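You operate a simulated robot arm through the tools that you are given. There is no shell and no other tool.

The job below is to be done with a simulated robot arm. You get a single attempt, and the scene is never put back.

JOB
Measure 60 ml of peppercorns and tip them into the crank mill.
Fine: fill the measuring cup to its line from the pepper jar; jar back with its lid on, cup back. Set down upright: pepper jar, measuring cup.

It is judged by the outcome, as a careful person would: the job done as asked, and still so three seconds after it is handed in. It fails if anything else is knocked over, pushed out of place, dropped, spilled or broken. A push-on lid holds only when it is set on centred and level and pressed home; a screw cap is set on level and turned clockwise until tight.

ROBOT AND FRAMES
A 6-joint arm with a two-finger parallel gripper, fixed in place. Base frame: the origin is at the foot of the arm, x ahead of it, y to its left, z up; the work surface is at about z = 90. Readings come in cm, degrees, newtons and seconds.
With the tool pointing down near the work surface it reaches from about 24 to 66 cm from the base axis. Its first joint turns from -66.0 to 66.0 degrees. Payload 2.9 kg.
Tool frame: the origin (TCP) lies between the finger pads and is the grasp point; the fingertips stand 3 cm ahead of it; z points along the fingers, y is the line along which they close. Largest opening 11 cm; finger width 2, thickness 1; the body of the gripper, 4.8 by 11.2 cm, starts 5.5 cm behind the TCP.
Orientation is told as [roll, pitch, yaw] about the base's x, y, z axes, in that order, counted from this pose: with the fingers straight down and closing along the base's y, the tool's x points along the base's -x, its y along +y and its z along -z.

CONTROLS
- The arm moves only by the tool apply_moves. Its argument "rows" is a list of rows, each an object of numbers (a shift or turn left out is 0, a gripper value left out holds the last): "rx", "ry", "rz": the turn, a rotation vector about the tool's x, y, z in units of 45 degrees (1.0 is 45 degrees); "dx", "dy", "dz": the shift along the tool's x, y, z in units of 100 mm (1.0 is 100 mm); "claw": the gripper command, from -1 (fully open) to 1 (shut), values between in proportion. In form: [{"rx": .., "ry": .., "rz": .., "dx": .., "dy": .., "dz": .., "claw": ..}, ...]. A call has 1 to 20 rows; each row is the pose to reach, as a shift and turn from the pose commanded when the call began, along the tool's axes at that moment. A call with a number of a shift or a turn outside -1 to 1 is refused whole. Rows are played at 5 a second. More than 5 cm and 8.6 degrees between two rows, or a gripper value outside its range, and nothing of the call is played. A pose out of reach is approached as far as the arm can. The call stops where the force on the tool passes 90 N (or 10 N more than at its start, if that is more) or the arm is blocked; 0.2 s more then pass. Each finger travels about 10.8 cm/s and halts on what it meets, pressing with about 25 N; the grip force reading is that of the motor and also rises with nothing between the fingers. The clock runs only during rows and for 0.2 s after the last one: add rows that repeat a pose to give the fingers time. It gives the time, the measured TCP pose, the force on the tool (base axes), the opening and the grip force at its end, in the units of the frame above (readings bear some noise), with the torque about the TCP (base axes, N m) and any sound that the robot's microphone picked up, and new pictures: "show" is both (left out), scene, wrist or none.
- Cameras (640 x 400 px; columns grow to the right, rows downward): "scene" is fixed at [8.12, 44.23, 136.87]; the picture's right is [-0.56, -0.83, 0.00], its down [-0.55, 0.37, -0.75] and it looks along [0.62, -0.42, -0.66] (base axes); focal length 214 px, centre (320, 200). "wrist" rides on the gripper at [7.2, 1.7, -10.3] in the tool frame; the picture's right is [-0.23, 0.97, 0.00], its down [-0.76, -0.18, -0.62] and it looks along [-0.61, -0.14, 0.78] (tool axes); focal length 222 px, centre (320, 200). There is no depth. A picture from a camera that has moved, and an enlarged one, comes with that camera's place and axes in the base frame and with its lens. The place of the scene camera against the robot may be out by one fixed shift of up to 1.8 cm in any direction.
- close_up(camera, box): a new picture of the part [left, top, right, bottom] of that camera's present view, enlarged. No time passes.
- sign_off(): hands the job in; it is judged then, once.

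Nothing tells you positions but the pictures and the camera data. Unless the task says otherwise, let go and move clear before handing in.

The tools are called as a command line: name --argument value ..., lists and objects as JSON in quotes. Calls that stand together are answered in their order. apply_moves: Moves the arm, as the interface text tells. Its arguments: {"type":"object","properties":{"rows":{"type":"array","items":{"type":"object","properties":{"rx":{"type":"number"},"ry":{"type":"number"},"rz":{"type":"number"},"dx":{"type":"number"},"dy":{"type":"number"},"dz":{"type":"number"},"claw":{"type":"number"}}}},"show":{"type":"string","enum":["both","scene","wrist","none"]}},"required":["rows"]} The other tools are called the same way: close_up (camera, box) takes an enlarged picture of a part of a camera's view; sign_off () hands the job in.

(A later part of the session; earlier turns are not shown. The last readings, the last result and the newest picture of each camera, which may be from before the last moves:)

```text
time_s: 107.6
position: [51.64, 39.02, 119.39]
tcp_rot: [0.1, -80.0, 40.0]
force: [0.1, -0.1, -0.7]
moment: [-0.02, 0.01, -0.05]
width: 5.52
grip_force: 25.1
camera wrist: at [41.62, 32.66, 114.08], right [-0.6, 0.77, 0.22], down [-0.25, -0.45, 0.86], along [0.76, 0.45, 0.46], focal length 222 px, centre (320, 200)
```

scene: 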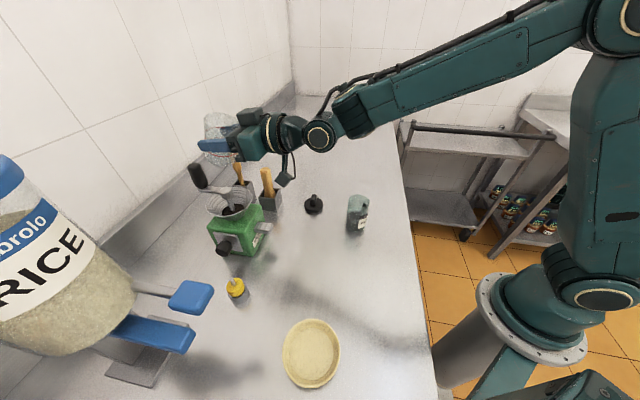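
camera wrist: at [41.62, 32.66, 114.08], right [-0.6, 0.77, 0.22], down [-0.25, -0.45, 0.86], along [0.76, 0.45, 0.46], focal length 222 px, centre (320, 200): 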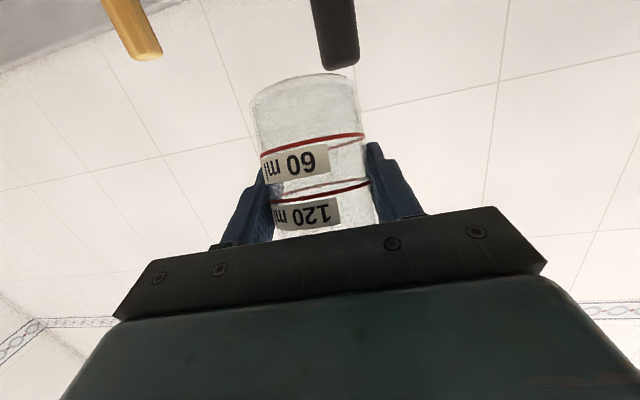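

Cup upright again. Retracing to its place.

apply_moves --rows '[{"ry": 0.15}, {"ry": 0.3}, {"ry": 0.444}]' --show "none"

apply_moves --rows '[{"dx": 0.15, "dy": -0.016, "dz": -0.17}, {"dx": 0.308, "dy": -0.032, "dz": -0.344}, {"dx": 0.46, "dy": -0.049, "dz": -0.515}, {"dx": 0.616, "dy": -0.065, "dz": -0.687}]' --show "none"

apply_moves --rows '[{"dx": 0.15, "dy": -0.016, "dz": -0.17}, {"dx": 0.308, "dy": -0.032, "dz": -0.344}, {"dx": 0.46, "dy": -0.049, "dz": -0.515}, {"dx": 0.616, "dy": -0.065, "dz": -0.687}]' --show "none"

apply_moves --rows '[{"rx": 0.13, "rz": 0.075}, {"rx": 0.26, "rz": 0.15}, {"rx": 0.385, "rz": 0.222}, {"rx": 0.385, "rz": 0.222}]' --show "none"

apply_moves --rows '[{"dx": 0.26, "dz": 0.15}, {"dx": 0.52, "dz": 0.3}, {"dx": 0.779, "dz": 0.45}, {"dx": 0.779, "dz": 0.45}]'

```text
time_s: 108.4
position: [51.54, 38.69, 119.14]
tcp_rot: [-0.1, -59.9, 40.1]
force: [-0.1, 0.1, -0.1]
moment: [0.01, 0.0, 0.01]
width: 5.49
grip_force: 25.4
```

```text
time_s: 109.4
position: [45.06, 32.44, 117.37]
tcp_rot: [-0.3, -60.2, 40.2]
force: [0.3, 0.1, -1.4]
moment: [-0.02, 0.03, -0.02]
width: 5.53
grip_force: 24.8
```

```text
time_s: 110.4
position: [38.67, 26.2, 115.47]
tcp_rot: [-0.2, -60.2, 40.1]
force: [-0.4, 0.1, -0.5]
moment: [0.01, 0.0, 0.03]
width: 5.55
grip_force: 24.6
```

```text
time_s: 111.4
position: [38.59, 26.17, 115.44]
tcp_rot: [-0.2, -60.1, 20.0]
force: [-0.3, -0.2, -1.8]
moment: [-0.02, 0.0, -0.01]
width: 5.53
grip_force: 25.3
```

```text
time_s: 112.4
position: [38.52, 26.35, 106.36]
tcp_rot: [-0.1, -60.2, 20.1]
force: [0.2, 0.1, -0.2]
moment: [-0.02, 0.02, 0.0]
width: 5.54
grip_force: 25.5
camera wrist: at [26.12, 23.52, 105.35], right [-0.23, 0.95, 0.2], down [-0.09, -0.22, 0.97], along [0.97, 0.2, 0.14], focal length 222 px, centre (320, 200)
```

scene: 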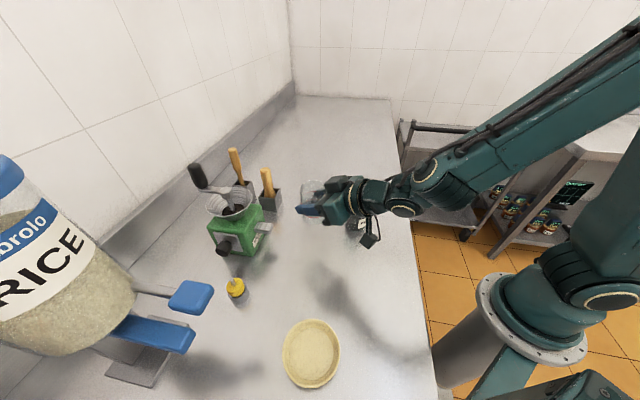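
wrist: 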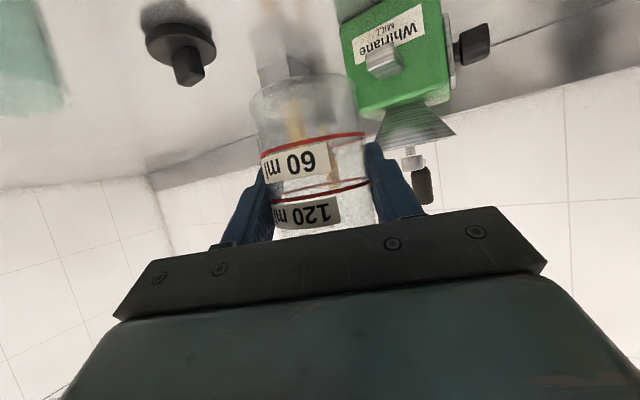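

apply_moves --rows '[{"dx": 0.26, "dz": 0.15}, {"dx": 0.52, "dz": 0.3}, {"dx": 0.75, "dz": 0.433}, {"dx": 0.87, "dz": 0.5024}, {"dx": 0.93, "dz": 0.537}, {"dx": 0.96, "dz": 0.5543}, {"dx": 0.974, "dz": 0.5625}, {"dx": 0.974, "dz": 0.5625}]'

```text
time_s: 114.2
position: [38.63, 26.24, 95.25]
tcp_rot: [0.0, -60.3, 20.1]
force: [-4.7, -0.2, 12.4]
moment: [-0.1, 0.38, -0.03]
width: 5.49
grip_force: 25.2
camera wrist: at [26.08, 23.38, 94.17], right [-0.23, 0.95, 0.2], down [-0.09, -0.22, 0.97], along [0.97, 0.2, 0.14], focal length 222 px, centre (320, 200)
```

scene: 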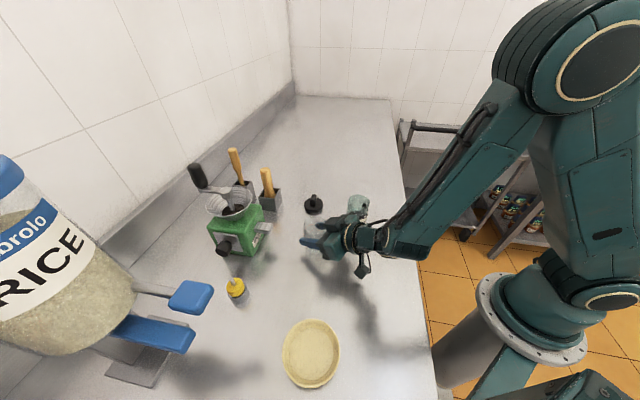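
wrist: 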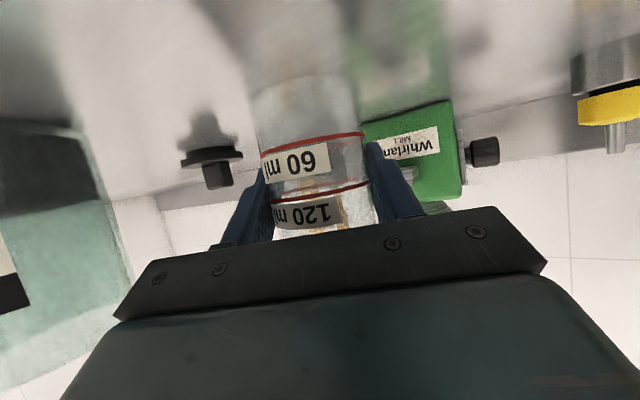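

The cup is on the bench (light contact force). I ease off slightly, open, and back away.

apply_moves --rows '[{"dx": -0.006, "dz": -0.0035}, {"dx": -0.006, "dz": -0.0035}]' --show "none"

apply_moves --rows '[{"claw": -0.06}, {"claw": -0.2}, {"claw": -0.5}, {"claw": -1.0}, {"claw": -1.0}, {"claw": -1.0}]' --show "wrist"

apply_moves --rows '[{"dz": -0.2}, {"dz": -0.4}, {"dz": -0.6}, {"dz": -0.6}]'

```text
time_s: 114.8
position: [38.63, 26.03, 95.28]
tcp_rot: [-0.1, -60.0, 20.1]
force: [0.8, 0.5, 3.1]
moment: [0.18, -0.12, 0.02]
width: 5.53
grip_force: 24.5
```

```text
time_s: 116.2
position: [38.49, 26.08, 95.35]
tcp_rot: [-0.2, -60.2, 20.2]
force: [-0.6, 0.3, -0.2]
moment: [0.02, -0.01, -0.01]
width: 11.0
grip_force: 0.1
camera wrist: at [26.06, 23.32, 94.23], right [-0.23, 0.95, 0.2], down [-0.09, -0.22, 0.97], along [0.97, 0.2, 0.14], focal length 222 px, centre (320, 200)
```

wrist: 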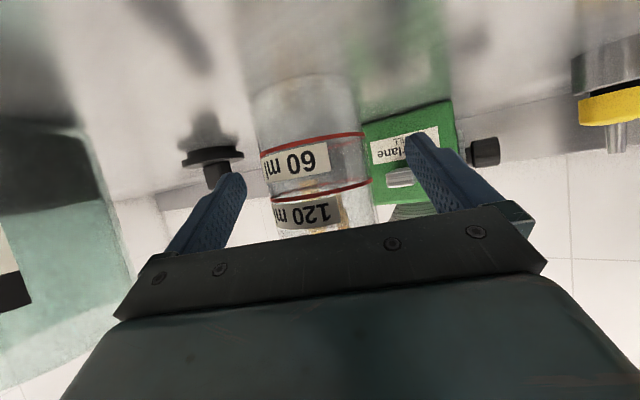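

```text
time_s: 117.2
position: [33.92, 24.65, 98.36]
tcp_rot: [-0.1, -59.9, 20.0]
force: [0.7, 0.8, -1.2]
moment: [0.0, 0.0, -0.01]
width: 11.01
grip_force: 0.0
out of reach, approached as far as the arm can: row 3, 4
camera wrist: at [21.43, 21.9, 97.32], right [-0.23, 0.95, 0.2], down [-0.09, -0.22, 0.97], along [0.97, 0.2, 0.13], focal length 222 px, centre (320, 200)
```

scene: 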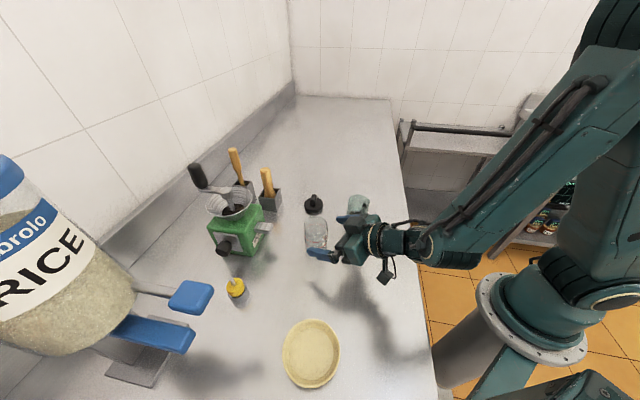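
wrist: 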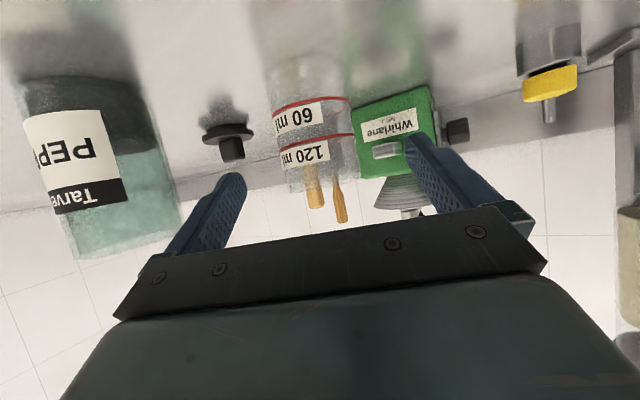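

Cup is standing upright and free. Now for the lid: rise, go tool-down, and move above the lid for a close look at its knob.

apply_moves --rows '[{"dx": -0.3, "dz": -0.173}, {"dx": -0.6, "dz": -0.347}, {"dx": -0.953, "dz": -0.55}]' --show "none"

apply_moves --rows '[{"ry": 0.17}, {"ry": 0.34}, {"ry": 0.51}, {"ry": 0.68}, {"ry": 0.84}, {"ry": 1.0}]' --show "none"

apply_moves --rows '[{"ry": 0.17}, {"ry": 0.333}, {"ry": 0.333}]' --show "none"

apply_moves --rows '[{"rz": 0.15}, {"rz": 0.3}, {"rz": 0.444}, {"rz": 0.444}]' --show "none"

```text
time_s: 118.0
position: [33.97, 24.75, 109.32]
tcp_rot: [-0.2, -60.1, 20.2]
force: [-0.8, 0.0, 0.5]
moment: [0.01, 0.0, 0.01]
width: 11.03
grip_force: 0.0
```

```text
time_s: 119.4
position: [34.05, 24.78, 109.29]
tcp_rot: [0.0, -14.8, 20.1]
force: [0.2, -0.5, -0.4]
moment: [0.03, -0.03, -0.02]
width: 11.03
grip_force: 0.1
```

```text
time_s: 120.2
position: [33.94, 24.68, 109.21]
tcp_rot: [0.1, 0.1, 20.0]
force: [-0.1, -0.3, 0.6]
moment: [0.0, 0.01, -0.01]
width: 10.99
grip_force: 0.1
```

```text
time_s: 121.2
position: [33.92, 24.66, 109.26]
tcp_rot: [0.0, -0.2, 0.0]
force: [-0.4, 0.6, -0.6]
moment: [-0.02, 0.0, 0.01]
width: 11.0
grip_force: 0.1
```

apply_moves --rows '[{"dx": -0.3, "dy": -0.1}, {"dx": -0.6, "dy": -0.2}, {"dx": -0.9, "dy": -0.31}]' --show "none"

apply_moves --rows '[{"dx": -0.3, "dy": -0.1, "dz": 0.1}, {"dx": -0.6, "dy": -0.2, "dz": 0.2}, {"dx": -0.895, "dy": -0.31, "dz": 0.3}, {"dx": -0.895, "dy": -0.31, "dz": 0.3}]'

```text
time_s: 122.0
position: [42.97, 21.59, 109.42]
tcp_rot: [0.0, -0.1, 0.1]
force: [0.3, -0.8, 0.3]
moment: [-0.01, 0.0, -0.02]
width: 11.02
grip_force: 0.1
```

```text
time_s: 123.0
position: [51.92, 18.73, 106.28]
tcp_rot: [-0.1, 0.0, 0.0]
force: [-0.7, 0.2, 0.0]
moment: [0.0, 0.03, 0.0]
width: 11.0
grip_force: 0.0
camera wrist: at [44.55, 20.27, 116.71], right [0.23, 0.97, 0.0], down [0.76, -0.18, 0.62], along [0.61, -0.14, -0.78], focal length 222 px, centre (320, 200)
```

scene: 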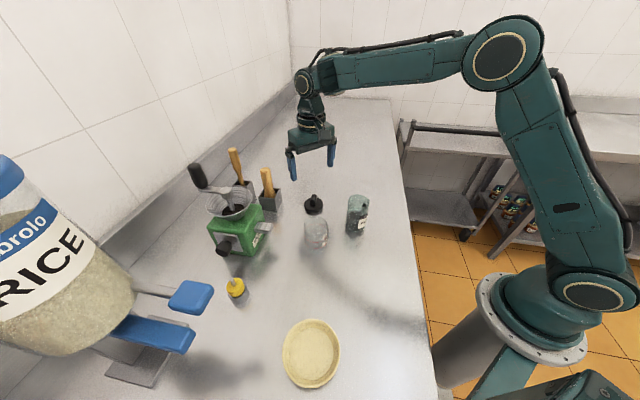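
wrist: 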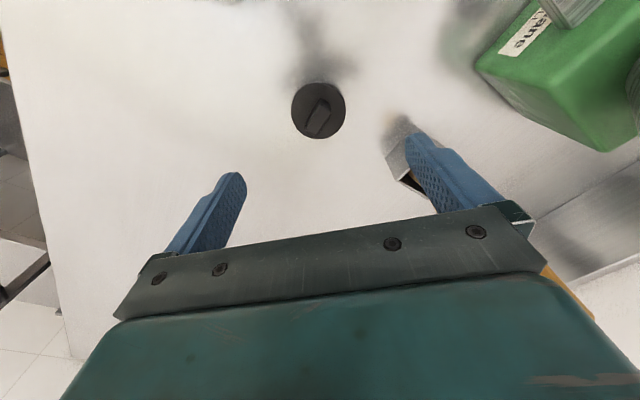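

close_up --camera "wrist" --box '[280, 75, 360, 145]'

close_up --camera "scene" --box '[290, 180, 340, 225]'

close_up --camera "scene" --box '[190, 150, 380, 270]'

```text
5.71 times, centred on (320, 110) of wrist
camera zoom: at [44.55, 20.27, 116.71], right [0.23, 0.97, 0.0], down [0.76, -0.18, 0.62], along [0.61, -0.14, -0.78], focal length 1269 px, centre (320, 714)
```

zoom: 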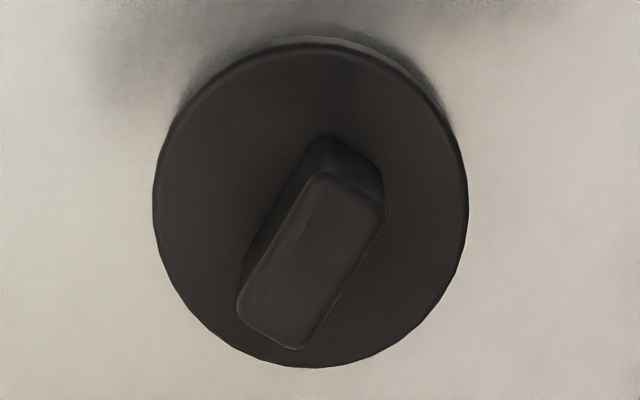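

```text
8.89 times, centred on (315, 202) of scene
camera zoom: at [8.12, 44.23, 136.87], right [-0.56, -0.83, 0.0], down [-0.55, 0.37, -0.75], along [0.62, -0.42, -0.66], focal length 1906 px, centre (364, 178)
```

zoom: 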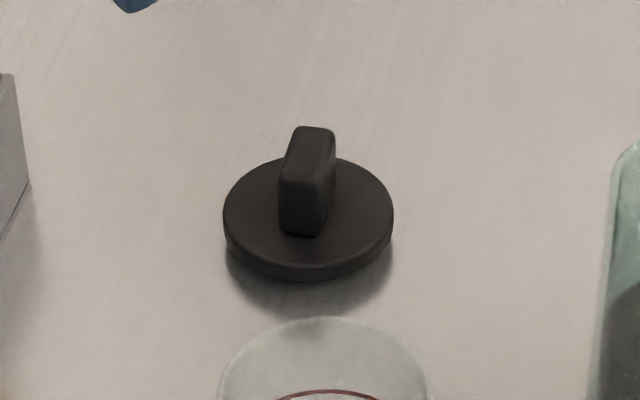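

```text
3.33 times, centred on (285, 210) of scene
camera zoom: at [8.12, 44.23, 136.87], right [-0.56, -0.83, 0.0], down [-0.55, 0.37, -0.75], along [0.62, -0.42, -0.66], focal length 715 px, centre (437, 167)
```

zoom: 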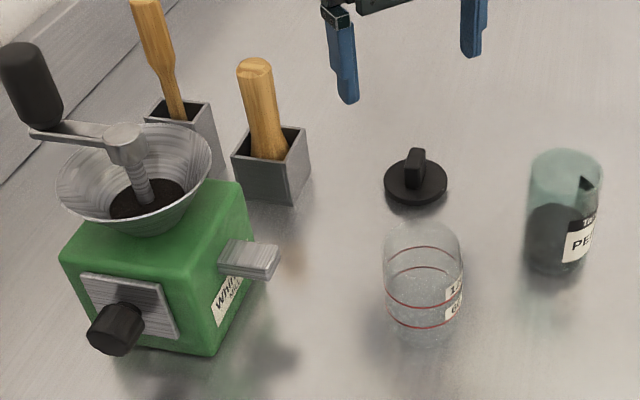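

The hopper holds the pepper, cup and jar stand upright. The lid is a plug-type with a bar knob (≈2.8 × 1.3 cm, long axis at about -44°), centre near (52.0, 18.5). I yaw the gripper to close across the bar and descend partway.

apply_moves --rows '[{"dx": -0.002, "dy": -0.002, "dz": 0.13, "rz": 0.163}, {"dx": -0.004, "dy": -0.004, "dz": 0.26, "rz": 0.326}, {"dx": -0.006, "dy": -0.006, "dz": 0.4, "rz": 0.489}, {"dx": -0.008, "dy": -0.008, "dz": 0.53, "rz": 0.652}, {"dx": -0.01, "dy": -0.009, "dz": 0.6, "rz": 0.815}, {"dx": -0.012, "dy": -0.01, "dz": 0.65, "rz": 0.978}, {"dx": -0.012, "dy": -0.01, "dz": 0.65, "rz": 0.978}]' --show "wrist"

close_up --camera "wrist" --box '[250, 100, 390, 210]'

```text
time_s: 124.6
position: [52.13, 18.38, 99.91]
tcp_rot: [0.0, -0.2, -44.2]
force: [0.0, -0.2, -0.3]
moment: [0.01, -0.01, 0.01]
width: 11.01
grip_force: 0.2
camera wrist: at [47.88, 24.56, 110.21], right [0.84, 0.54, 0.0], down [0.42, -0.66, 0.62], along [0.34, -0.52, -0.78], focal length 222 px, centre (320, 200)
```

wrist: 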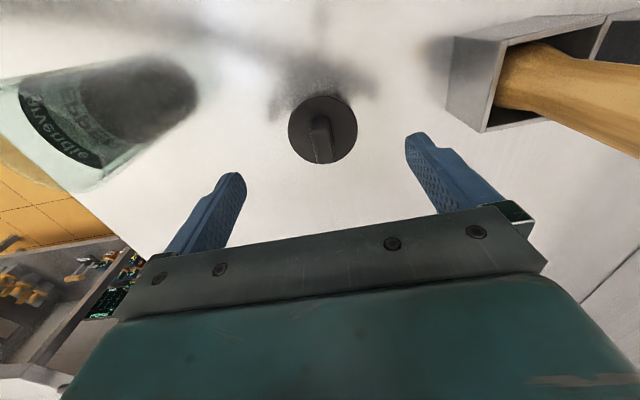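

```text
3.64 times, centred on (320, 155) of wrist
camera zoom: at [47.88, 24.56, 110.21], right [0.84, 0.54, 0.0], down [0.42, -0.66, 0.62], along [0.34, -0.52, -0.78], focal length 808 px, centre (320, 364)
```

zoom: 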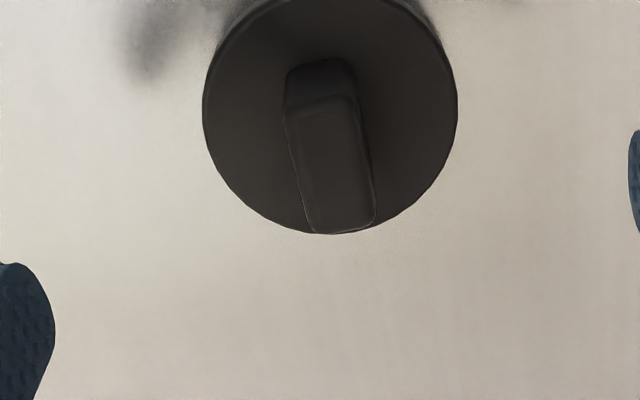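

apply_moves --rows '[{"dx": 0.015, "dy": 0.033, "rz": 0.073}, {"dx": 0.015, "dy": 0.033, "rz": 0.073, "dz": 0.12}, {"dx": 0.015, "dy": 0.033, "rz": 0.073, "dz": 0.24}, {"dx": 0.015, "dy": 0.033, "rz": 0.073, "dz": 0.24}]' --show "wrist"

close_up --camera "wrist" --box '[230, 90, 410, 220]'

```text
time_s: 125.6
position: [52.19, 18.76, 97.32]
tcp_rot: [0.1, -0.1, -47.2]
force: [-0.5, 0.8, 0.2]
moment: [0.02, 0.04, -0.02]
width: 10.98
grip_force: 0.1
camera wrist: at [48.4, 25.19, 107.88], right [0.87, 0.49, 0.0], down [0.39, -0.68, 0.62], along [0.31, -0.54, -0.78], focal length 222 px, centre (320, 200)
```

wrist: 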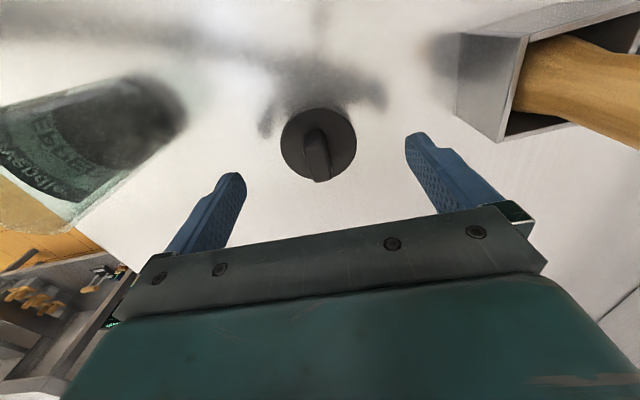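

```text
3.08 times, centred on (320, 155) of wrist
camera zoom: at [48.4, 25.19, 107.88], right [0.87, 0.49, 0.0], down [0.39, -0.68, 0.62], along [0.31, -0.54, -0.78], focal length 684 px, centre (320, 338)
```

zoom: 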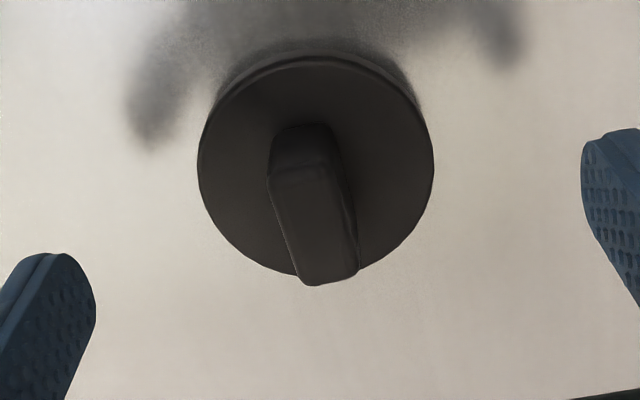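

The knob is centred and aligned between the fingers. Descending to grip height and closing.

apply_moves --rows '[{"dz": 0.1}, {"dz": 0.16}, {"dz": 0.205}, {"dz": 0.205}]' --show "none"

apply_moves --rows '[{"claw": -0.5}, {"claw": 0.0}, {"claw": 0.3}, {"claw": 0.55}, {"claw": 0.7}, {"claw": 0.85}, {"claw": 1.0}, {"claw": 1.0}, {"claw": 1.0}]'

```text
time_s: 126.6
position: [52.21, 18.77, 95.35]
tcp_rot: [0.0, -0.1, -47.2]
force: [-0.6, 0.4, -0.2]
moment: [-0.02, 0.01, 0.0]
width: 11.01
grip_force: 0.1
```

```text
time_s: 128.6
position: [52.16, 18.71, 95.36]
tcp_rot: [0.1, -0.1, -47.2]
force: [1.4, -0.5, 0.7]
moment: [-0.03, -0.01, 0.0]
width: 1.46
grip_force: 25.1
camera wrist: at [48.4, 25.16, 105.83], right [0.87, 0.49, 0.0], down [0.39, -0.68, 0.62], along [0.31, -0.54, -0.78], focal length 222 px, centre (320, 200)
```

scene: 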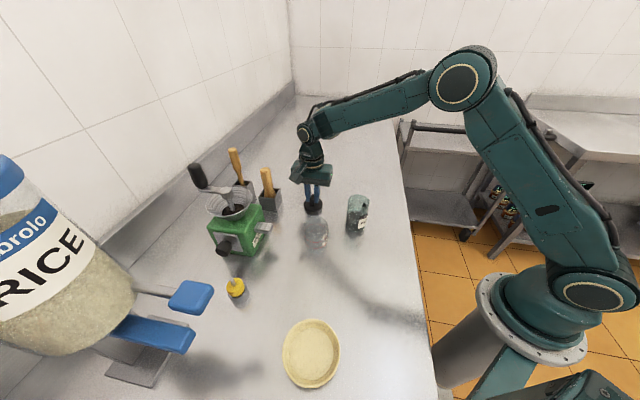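
wrist: 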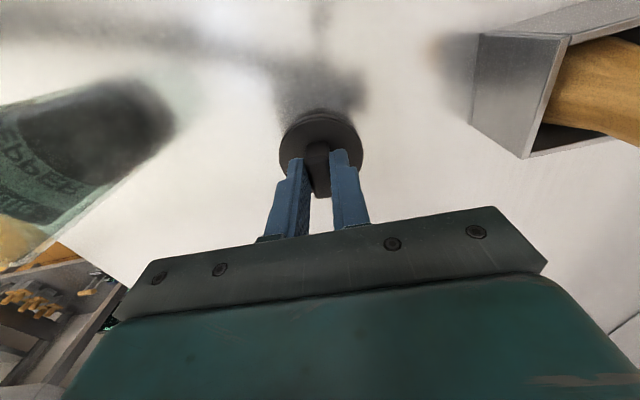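

Knob gripped (1.46 cm). Lifting straight up and checking the lid hangs level.

apply_moves --rows '[{"dz": -0.1}, {"dz": -0.3}, {"dz": -0.6}, {"dz": -1.0}, {"dz": -1.0}]' --show "wrist"

close_up --camera "wrist" --box '[250, 90, 390, 220]'

close_up --camera "scene" --box '[280, 140, 380, 240]'

```text
time_s: 129.8
position: [52.16, 18.77, 105.39]
tcp_rot: [0.0, -0.1, -47.1]
force: [-0.7, 0.3, 0.0]
moment: [0.05, -0.02, 0.02]
width: 1.48
grip_force: 25.2
camera wrist: at [48.38, 25.17, 115.84], right [0.87, 0.49, 0.0], down [0.39, -0.68, 0.62], along [0.31, -0.54, -0.78], focal length 222 px, centre (320, 200)
```

wrist: 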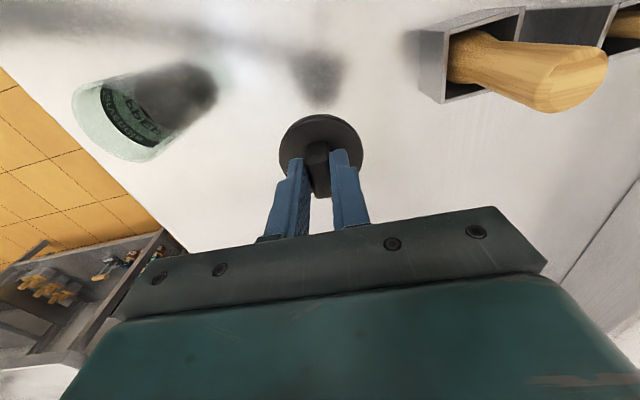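

```text
3.08 times, centred on (320, 155) of wrist
camera zoom: at [48.38, 25.17, 115.84], right [0.87, 0.49, 0.0], down [0.39, -0.68, 0.62], along [0.31, -0.54, -0.78], focal length 684 px, centre (320, 338)
```

zoom: 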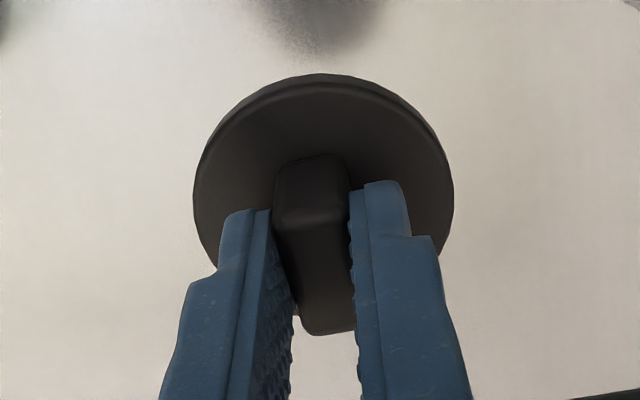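

```text
4.00 times, centred on (330, 190) of scene
camera zoom: at [8.12, 44.23, 136.87], right [-0.56, -0.83, 0.0], down [-0.55, 0.37, -0.75], along [0.62, -0.42, -0.66], focal length 858 px, centre (280, 240)
```

zoom: 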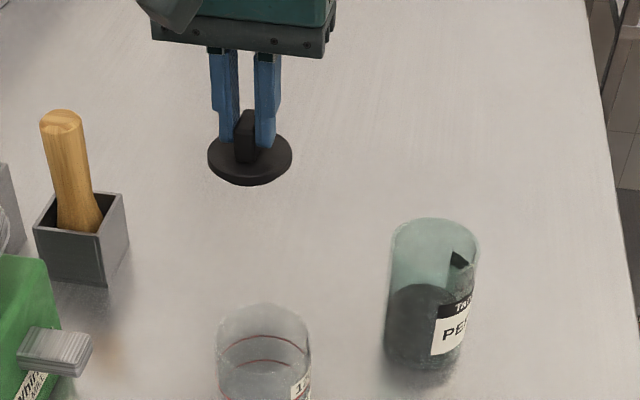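

The lid is held level. I'll move it near the jar (but beside it) so the wrist camera can measure the jar's rim centre accurately.

apply_moves --rows '[{"dx": 0.13, "dy": -0.156, "dz": -0.2}, {"dx": 0.266, "dy": -0.312, "dz": -0.2}, {"dx": 0.4, "dy": -0.468, "dz": -0.2}, {"dx": 0.533, "dy": -0.624, "dz": -0.2}, {"dx": 0.533, "dy": -0.624, "dz": -0.2}]' --show "wrist"

close_up --camera "wrist" --box '[170, 90, 390, 230]'

```text
time_s: 131.0
position: [44.05, 18.45, 107.36]
tcp_rot: [0.2, -0.1, -47.2]
force: [0.3, -0.5, 0.5]
moment: [0.0, -0.03, 0.01]
width: 1.49
grip_force: 25.5
camera wrist: at [40.22, 24.87, 117.71], right [0.87, 0.49, 0.0], down [0.39, -0.68, 0.62], along [0.31, -0.54, -0.78], focal length 222 px, centre (320, 200)
```

wrist: 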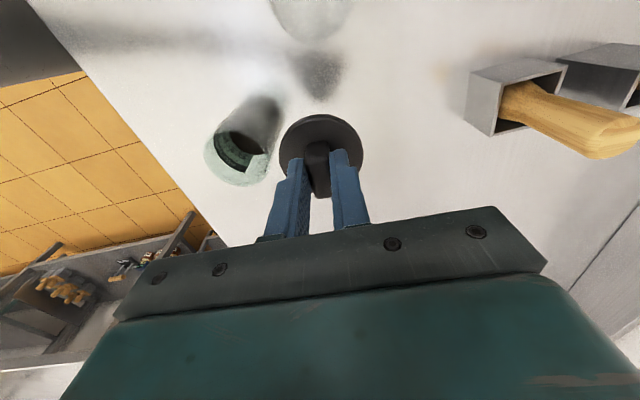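

```text
2.86 times, centred on (280, 160) of wrist
camera zoom: at [40.22, 24.87, 117.71], right [0.87, 0.49, 0.0], down [0.39, -0.68, 0.62], along [0.31, -0.54, -0.78], focal length 635 px, centre (434, 314)
```

zoom: 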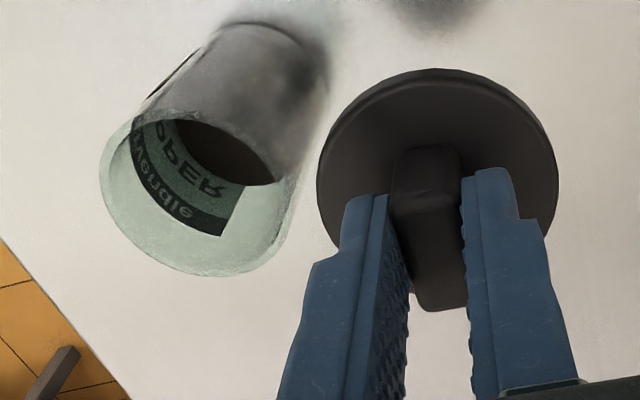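

close_up --camera "wrist" --box '[195, 110, 285, 195]'

close_up --camera "wrist" --box '[270, 100, 375, 205]'

```text
4.71 times, centred on (240, 152) of wrist
camera zoom: at [40.22, 24.87, 117.71], right [0.87, 0.49, 0.0], down [0.39, -0.68, 0.62], along [0.31, -0.54, -0.78], focal length 1045 px, centre (696, 424)
```

zoom: 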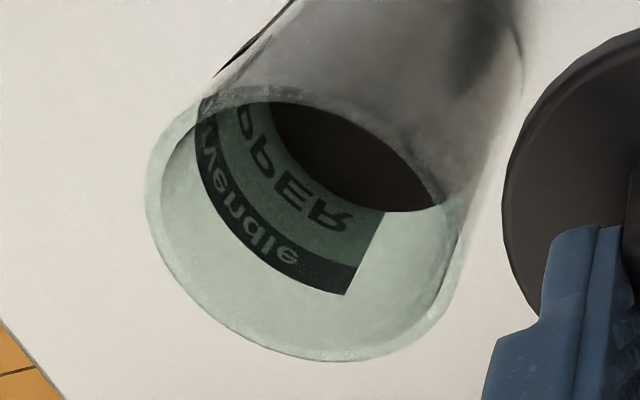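

```text
3.81 times, centred on (322, 152) of wrist
camera zoom: at [40.22, 24.87, 117.71], right [0.87, 0.49, 0.0], down [0.39, -0.68, 0.62], along [0.31, -0.54, -0.78], focal length 846 px, centre (310, 381)
```

zoom: 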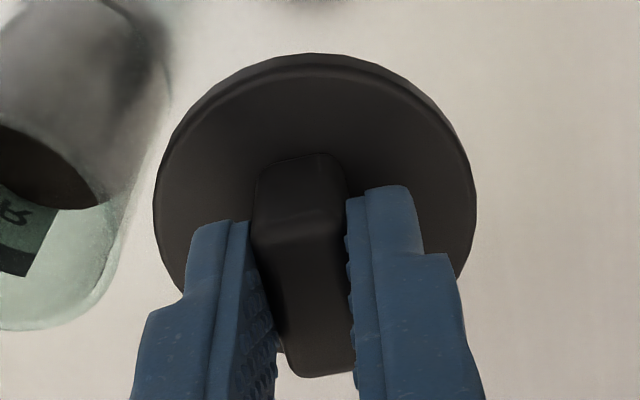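

The relative lid→jar displacement comes out as about (-0.43, -8.0) cm in the tool frame. I move the lid over the jar at a safe height and check alignment from both cameras.

apply_moves --rows '[{"dx": -0.01, "dy": -0.2}, {"dx": -0.022, "dy": -0.4}, {"dx": -0.033, "dy": -0.6}, {"dx": -0.0435, "dy": -0.8015}, {"dx": -0.0435, "dy": -0.8015}]'

close_up --camera "scene" --box '[325, 165, 395, 245]'

close_up --camera "wrist" --box '[260, 80, 380, 200]'

```text
time_s: 132.2
position: [38.32, 12.56, 107.29]
tcp_rot: [0.1, -0.1, -47.2]
force: [-0.2, -1.2, 0.0]
moment: [0.01, -0.01, 0.02]
width: 1.5
grip_force: 24.9
camera wrist: at [34.49, 18.96, 117.78], right [0.87, 0.49, 0.0], down [0.39, -0.68, 0.62], along [0.31, -0.54, -0.78], focal length 222 px, centre (320, 200)
```

scene: 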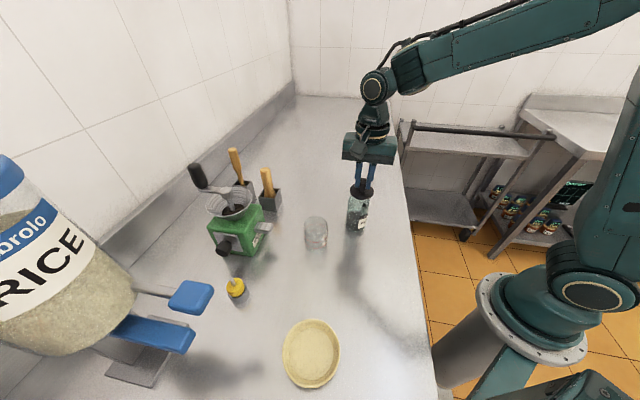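
wrist: 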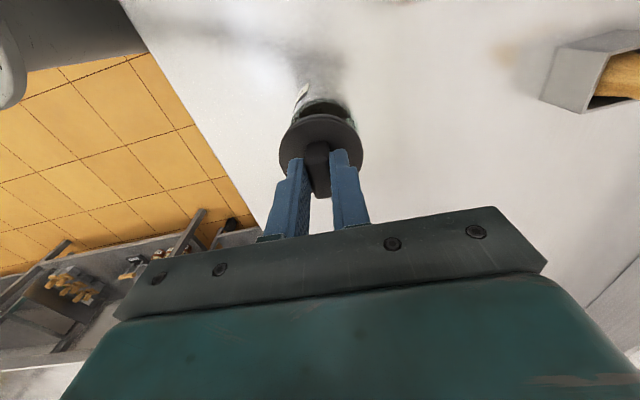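

```text
5.00 times, centred on (360, 205) of scene
camera zoom: at [8.12, 44.23, 136.87], right [-0.56, -0.83, 0.0], down [-0.55, 0.37, -0.75], along [0.62, -0.42, -0.66], focal length 1072 px, centre (120, 175)
```

zoom: 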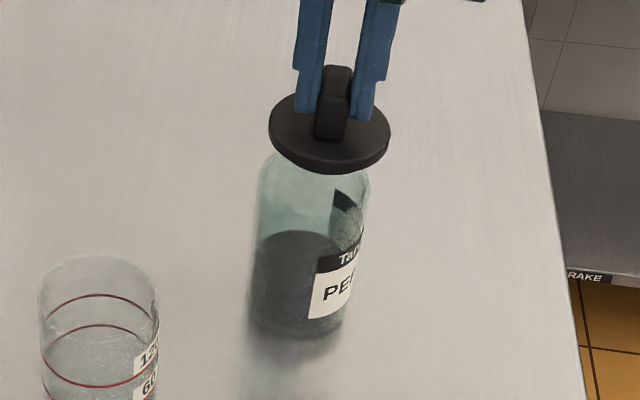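

```text
3.33 times, centred on (320, 140) of wrist
camera zoom: at [34.49, 18.96, 117.78], right [0.87, 0.49, 0.0], down [0.39, -0.68, 0.62], along [0.31, -0.54, -0.78], focal length 740 px, centre (320, 400)
```

zoom: 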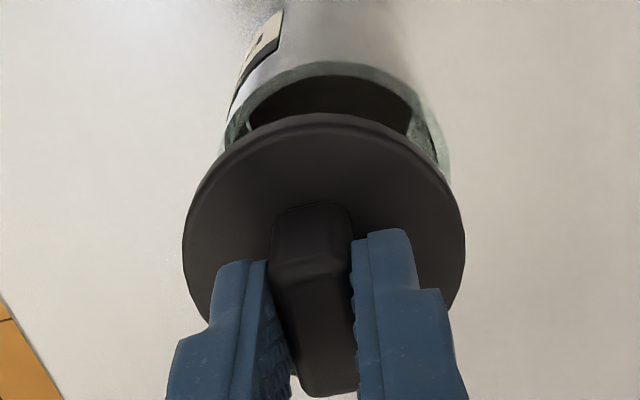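

close_up --camera "wrist" --box '[280, 85, 370, 150]'

close_up --camera "scene" --box '[340, 180, 380, 215]'

```text
6.15 times, centred on (325, 118) of wrist
camera zoom: at [34.49, 18.96, 117.78], right [0.87, 0.49, 0.0], down [0.39, -0.68, 0.62], along [0.31, -0.54, -0.78], focal length 1367 px, centre (289, 708)
```

zoom: 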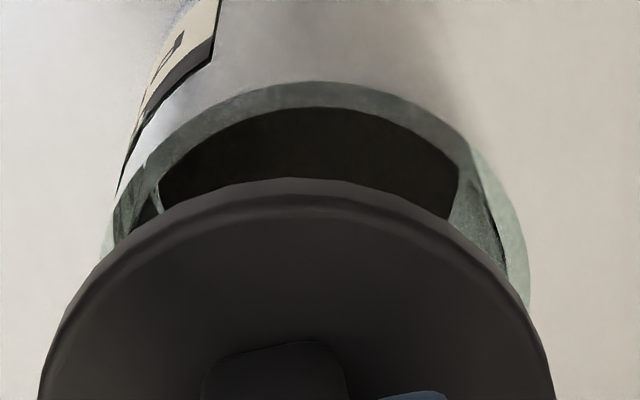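

```text
11.43 times, centred on (360, 198) of scene
camera zoom: at [8.12, 44.23, 136.87], right [-0.56, -0.83, 0.0], down [-0.55, 0.37, -0.75], along [0.62, -0.42, -0.66], focal length 2451 px, centre (-137, 229)
```

zoom: 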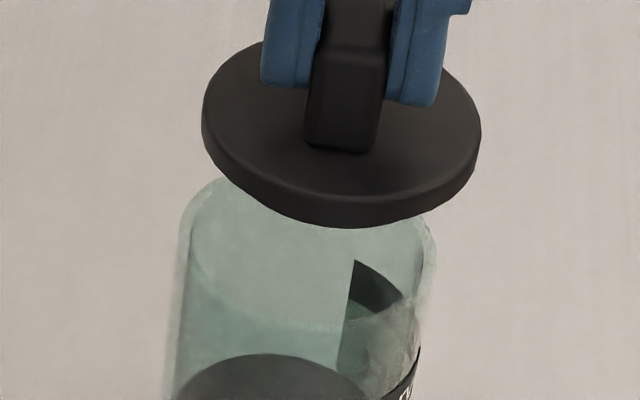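

The lid sits nearly over the jar; the cameras suggest a few millimetres of offset along one axis. I'll turn the gripper 90° so the wrist camera can measure the other axis too.

apply_moves --rows '[{"rz": -0.17}, {"rz": -0.34}, {"rz": -0.51}, {"rz": -0.68}, {"rz": -0.84}, {"rz": -1.0}]' --show "none"

apply_moves --rows '[{"rz": -0.17}, {"rz": -0.34}, {"rz": -0.51}, {"rz": -0.68}, {"rz": -0.84}, {"rz": -1.0}, {"rz": -1.0}]'

close_up --camera "wrist" --box '[270, 80, 370, 200]'

close_up --camera "scene" --box '[340, 180, 380, 215]'

```text
time_s: 133.6
position: [38.4, 12.65, 107.33]
tcp_rot: [0.0, 0.0, -2.2]
force: [0.5, 0.0, -0.8]
moment: [0.03, 0.01, 0.0]
width: 1.48
grip_force: 25.1
```

```text
time_s: 135.2
position: [38.48, 12.64, 107.29]
tcp_rot: [-0.1, 0.0, 42.9]
force: [0.3, -0.3, 0.2]
moment: [-0.02, 0.01, -0.01]
width: 1.44
grip_force: 24.9
camera wrist: at [31.82, 8.92, 117.75], right [-0.5, 0.87, 0.0], down [0.68, 0.39, 0.62], along [0.54, 0.31, -0.78], focal length 222 px, centre (320, 200)
```

scene: 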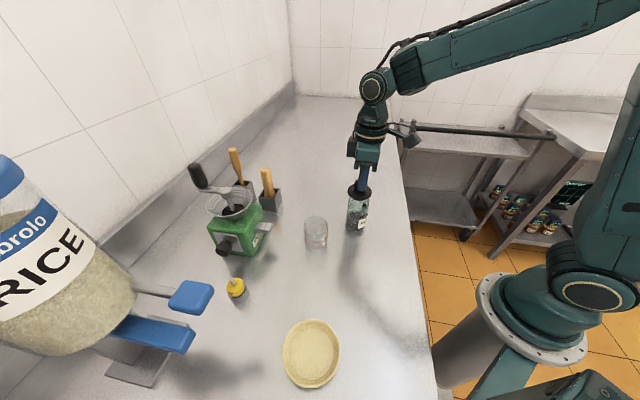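
wrist: 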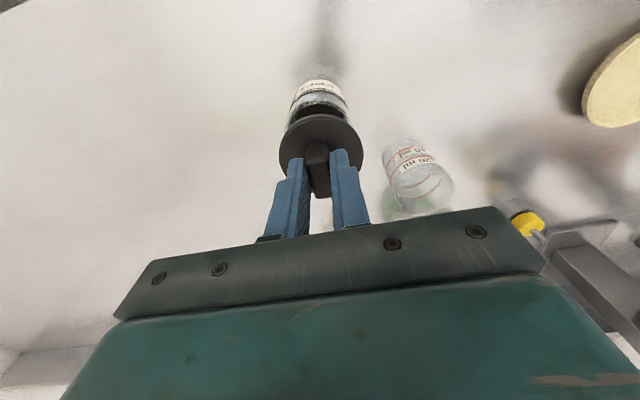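

```text
3.33 times, centred on (320, 140) of wrist
camera zoom: at [31.82, 8.92, 117.75], right [-0.5, 0.87, 0.0], down [0.68, 0.39, 0.62], along [0.54, 0.31, -0.78], focal length 740 px, centre (320, 400)
```

zoom: 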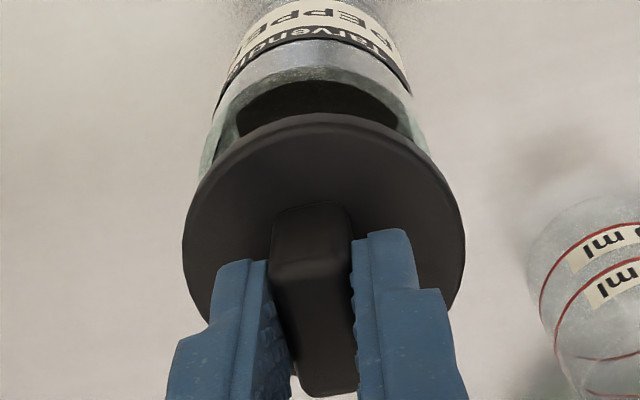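

```text
11.43 times, centred on (360, 198) of scene
camera zoom: at [8.12, 44.23, 136.87], right [-0.56, -0.83, 0.0], down [-0.55, 0.37, -0.75], along [0.62, -0.42, -0.66], focal length 2451 px, centre (-137, 229)
```

zoom: 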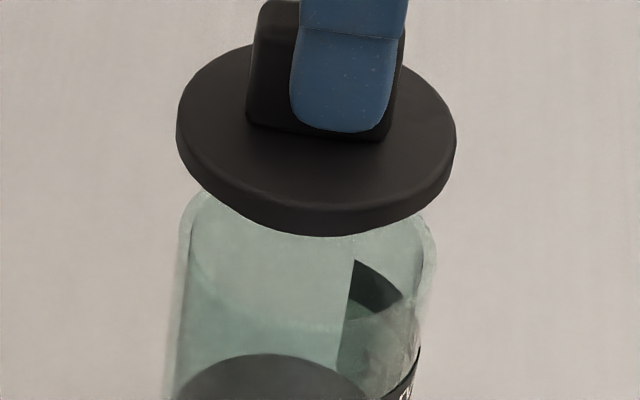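

close_up --camera "wrist" --box '[275, 85, 365, 150]'

```text
6.15 times, centred on (320, 118) of wrist
camera zoom: at [31.82, 8.92, 117.75], right [-0.5, 0.87, 0.0], down [0.68, 0.39, 0.62], along [0.54, 0.31, -0.78], focal length 1367 px, centre (320, 708)
```

zoom: 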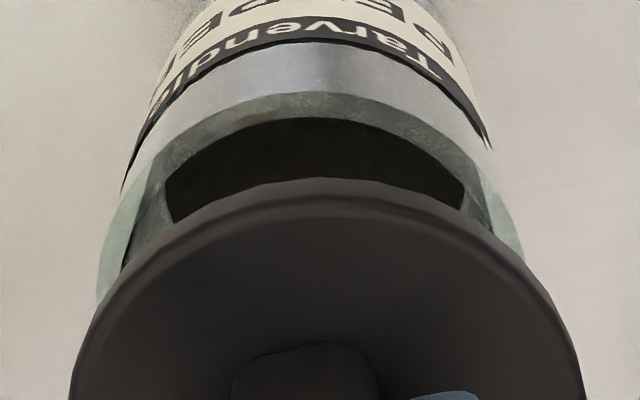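

Measured offset in this orientation: about (+0.3, -0.14) cm in the tool frame. Applying it and lowering a bit to re-check at closer range.

apply_moves --rows '[{"dx": 0.031, "dy": -0.014}, {"dx": 0.031, "dy": -0.014, "dz": 0.08}, {"dx": 0.031, "dy": -0.014, "dz": 0.16}, {"dx": 0.031, "dy": -0.014, "dz": 0.16}]' --show "none"

close_up --camera "wrist" --box '[270, 90, 370, 190]'

close_up --camera "scene" --box '[340, 180, 380, 215]'

```text
time_s: 136.2
position: [38.28, 12.32, 105.69]
tcp_rot: [-0.1, 0.0, 42.8]
force: [0.0, 0.0, 0.4]
moment: [0.0, 0.05, 0.02]
width: 1.45
grip_force: 25.4
```

```text
4.00 times, centred on (320, 140) of wrist
camera zoom: at [31.68, 8.6, 116.2], right [-0.49, 0.87, 0.0], down [0.68, 0.39, 0.62], along [0.54, 0.31, -0.78], focal length 888 px, centre (320, 440)
```

zoom: 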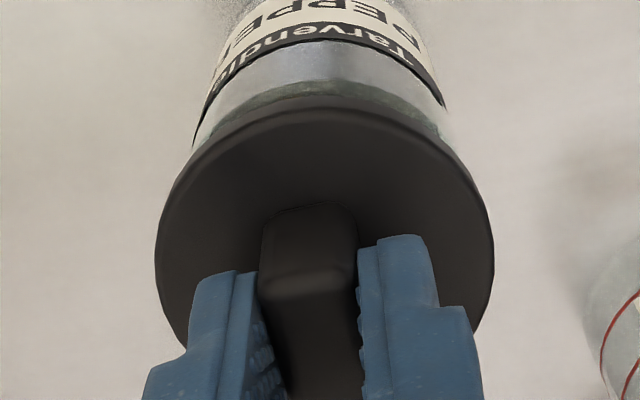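

```text
11.43 times, centred on (360, 198) of scene
camera zoom: at [8.12, 44.23, 136.87], right [-0.56, -0.83, 0.0], down [-0.55, 0.37, -0.75], along [0.62, -0.42, -0.66], focal length 2451 px, centre (-137, 229)
```

zoom: 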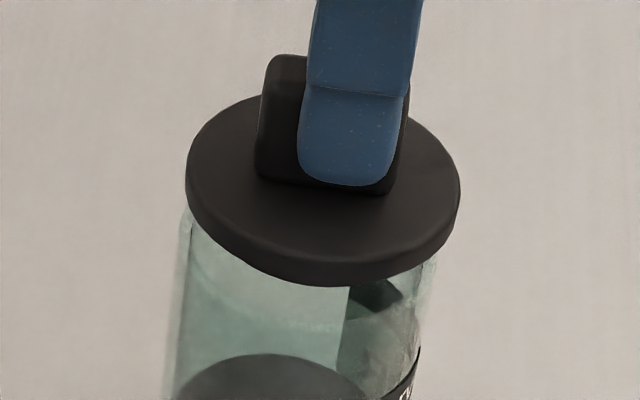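

close_up --camera "wrist" --box '[280, 95, 360, 150]'

close_up --camera "scene" --box '[342, 192, 374, 216]'

```text
7.27 times, centred on (320, 122) of wrist
camera zoom: at [31.68, 8.6, 116.2], right [-0.49, 0.87, 0.0], down [0.68, 0.39, 0.62], along [0.54, 0.31, -0.78], focal length 1615 px, centre (320, 764)
```

zoom: 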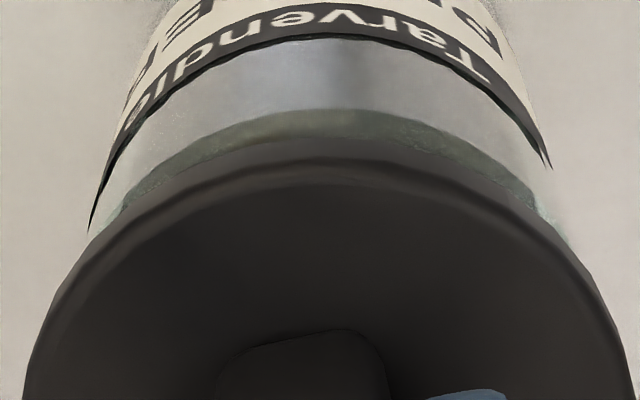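

```text
16.00 times, centred on (358, 204) of scene
camera zoom: at [8.12, 44.23, 136.87], right [-0.56, -0.83, 0.0], down [-0.55, 0.37, -0.75], along [0.62, -0.42, -0.66], focal length 3432 px, centre (-288, 136)
```

zoom: 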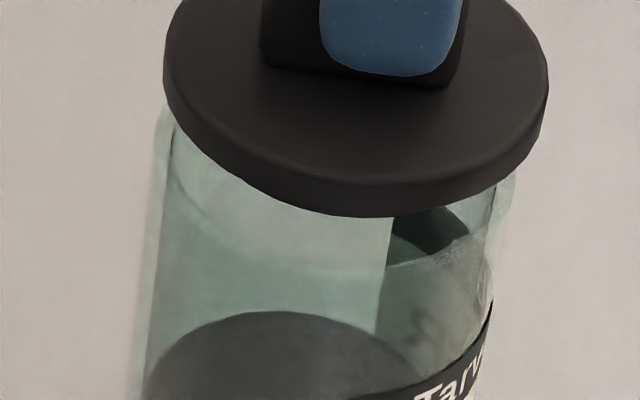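

Both cameras now agree the lid is centred over the jar to about a millimetre. Lowering in small steps and watching the force.

apply_moves --rows '[{"dz": 0.03}, {"dz": 0.06}, {"dz": 0.06}]' --show "none"

apply_moves --rows '[{"dz": 0.015}, {"dz": 0.03}, {"dz": 0.03}]' --show "none"

close_up --camera "scene" --box '[340, 180, 380, 215]'

close_up --camera "wrist" --box '[270, 90, 370, 190]'

```text
time_s: 137.0
position: [38.26, 12.26, 104.97]
tcp_rot: [-0.1, 0.0, 42.7]
force: [-0.2, -0.6, -0.1]
moment: [-0.01, -0.01, -0.01]
width: 1.47
grip_force: 25.1
```

```text
time_s: 137.8
position: [38.34, 12.5, 104.88]
tcp_rot: [0.0, -0.1, 42.7]
force: [0.3, -0.1, 2.6]
moment: [-0.06, 0.08, -0.02]
width: 1.45
grip_force: 25.0
```

```text
11.43 times, centred on (360, 198) of scene
camera zoom: at [8.11, 44.23, 136.87], right [-0.56, -0.83, 0.0], down [-0.55, 0.37, -0.75], along [0.62, -0.42, -0.66], focal length 2451 px, centre (-137, 229)
```

zoom: 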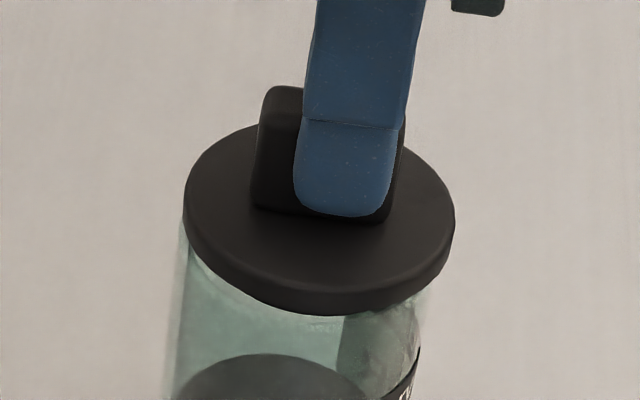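

```text
4.00 times, centred on (320, 140) of wrist
camera zoom: at [31.65, 8.59, 115.32], right [-0.49, 0.87, 0.0], down [0.68, 0.39, 0.62], along [0.54, 0.31, -0.78], focal length 888 px, centre (320, 440)
```

zoom: 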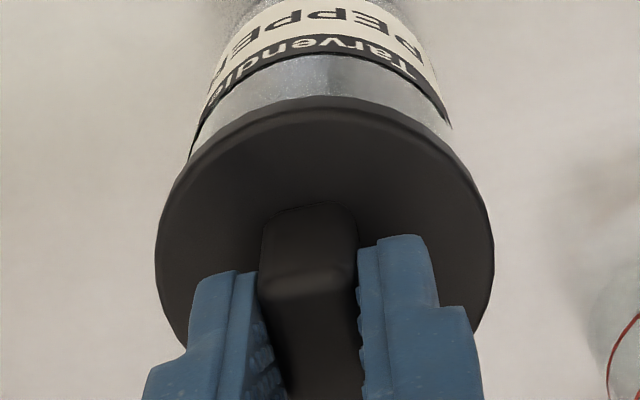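

Light contact (2.6 N) just as the plug reaches the rim, centred within about a millimetre. I press down gently in 1 mm steps, watching force.

apply_moves --rows '[{"dz": 0.01}, {"dz": 0.01}]' --show "none"

apply_moves --rows '[{"dz": 0.01}, {"dz": 0.01}]' --show "none"

close_up --camera "scene" --box '[340, 180, 380, 215]'

```text
time_s: 138.4
position: [38.2, 12.45, 104.87]
tcp_rot: [-0.1, -0.1, 42.9]
force: [-3.3, -1.8, 17.9]
moment: [-0.27, 0.43, -0.05]
width: 1.45
grip_force: 24.9
```

```text
time_s: 139.0
position: [38.4, 12.24, 104.81]
tcp_rot: [-0.3, -0.2, 42.7]
force: [0.6, -2.4, 27.5]
moment: [-0.24, 0.55, 0.09]
width: 1.49
grip_force: 24.9
```

```text
11.43 times, centred on (360, 198) of scene
camera zoom: at [8.09, 44.21, 136.88], right [-0.56, -0.83, 0.0], down [-0.55, 0.37, -0.75], along [0.62, -0.42, -0.66], focal length 2451 px, centre (-137, 229)
```

zoom: 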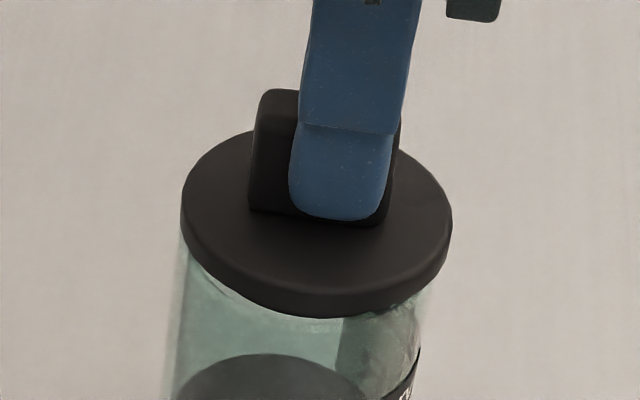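

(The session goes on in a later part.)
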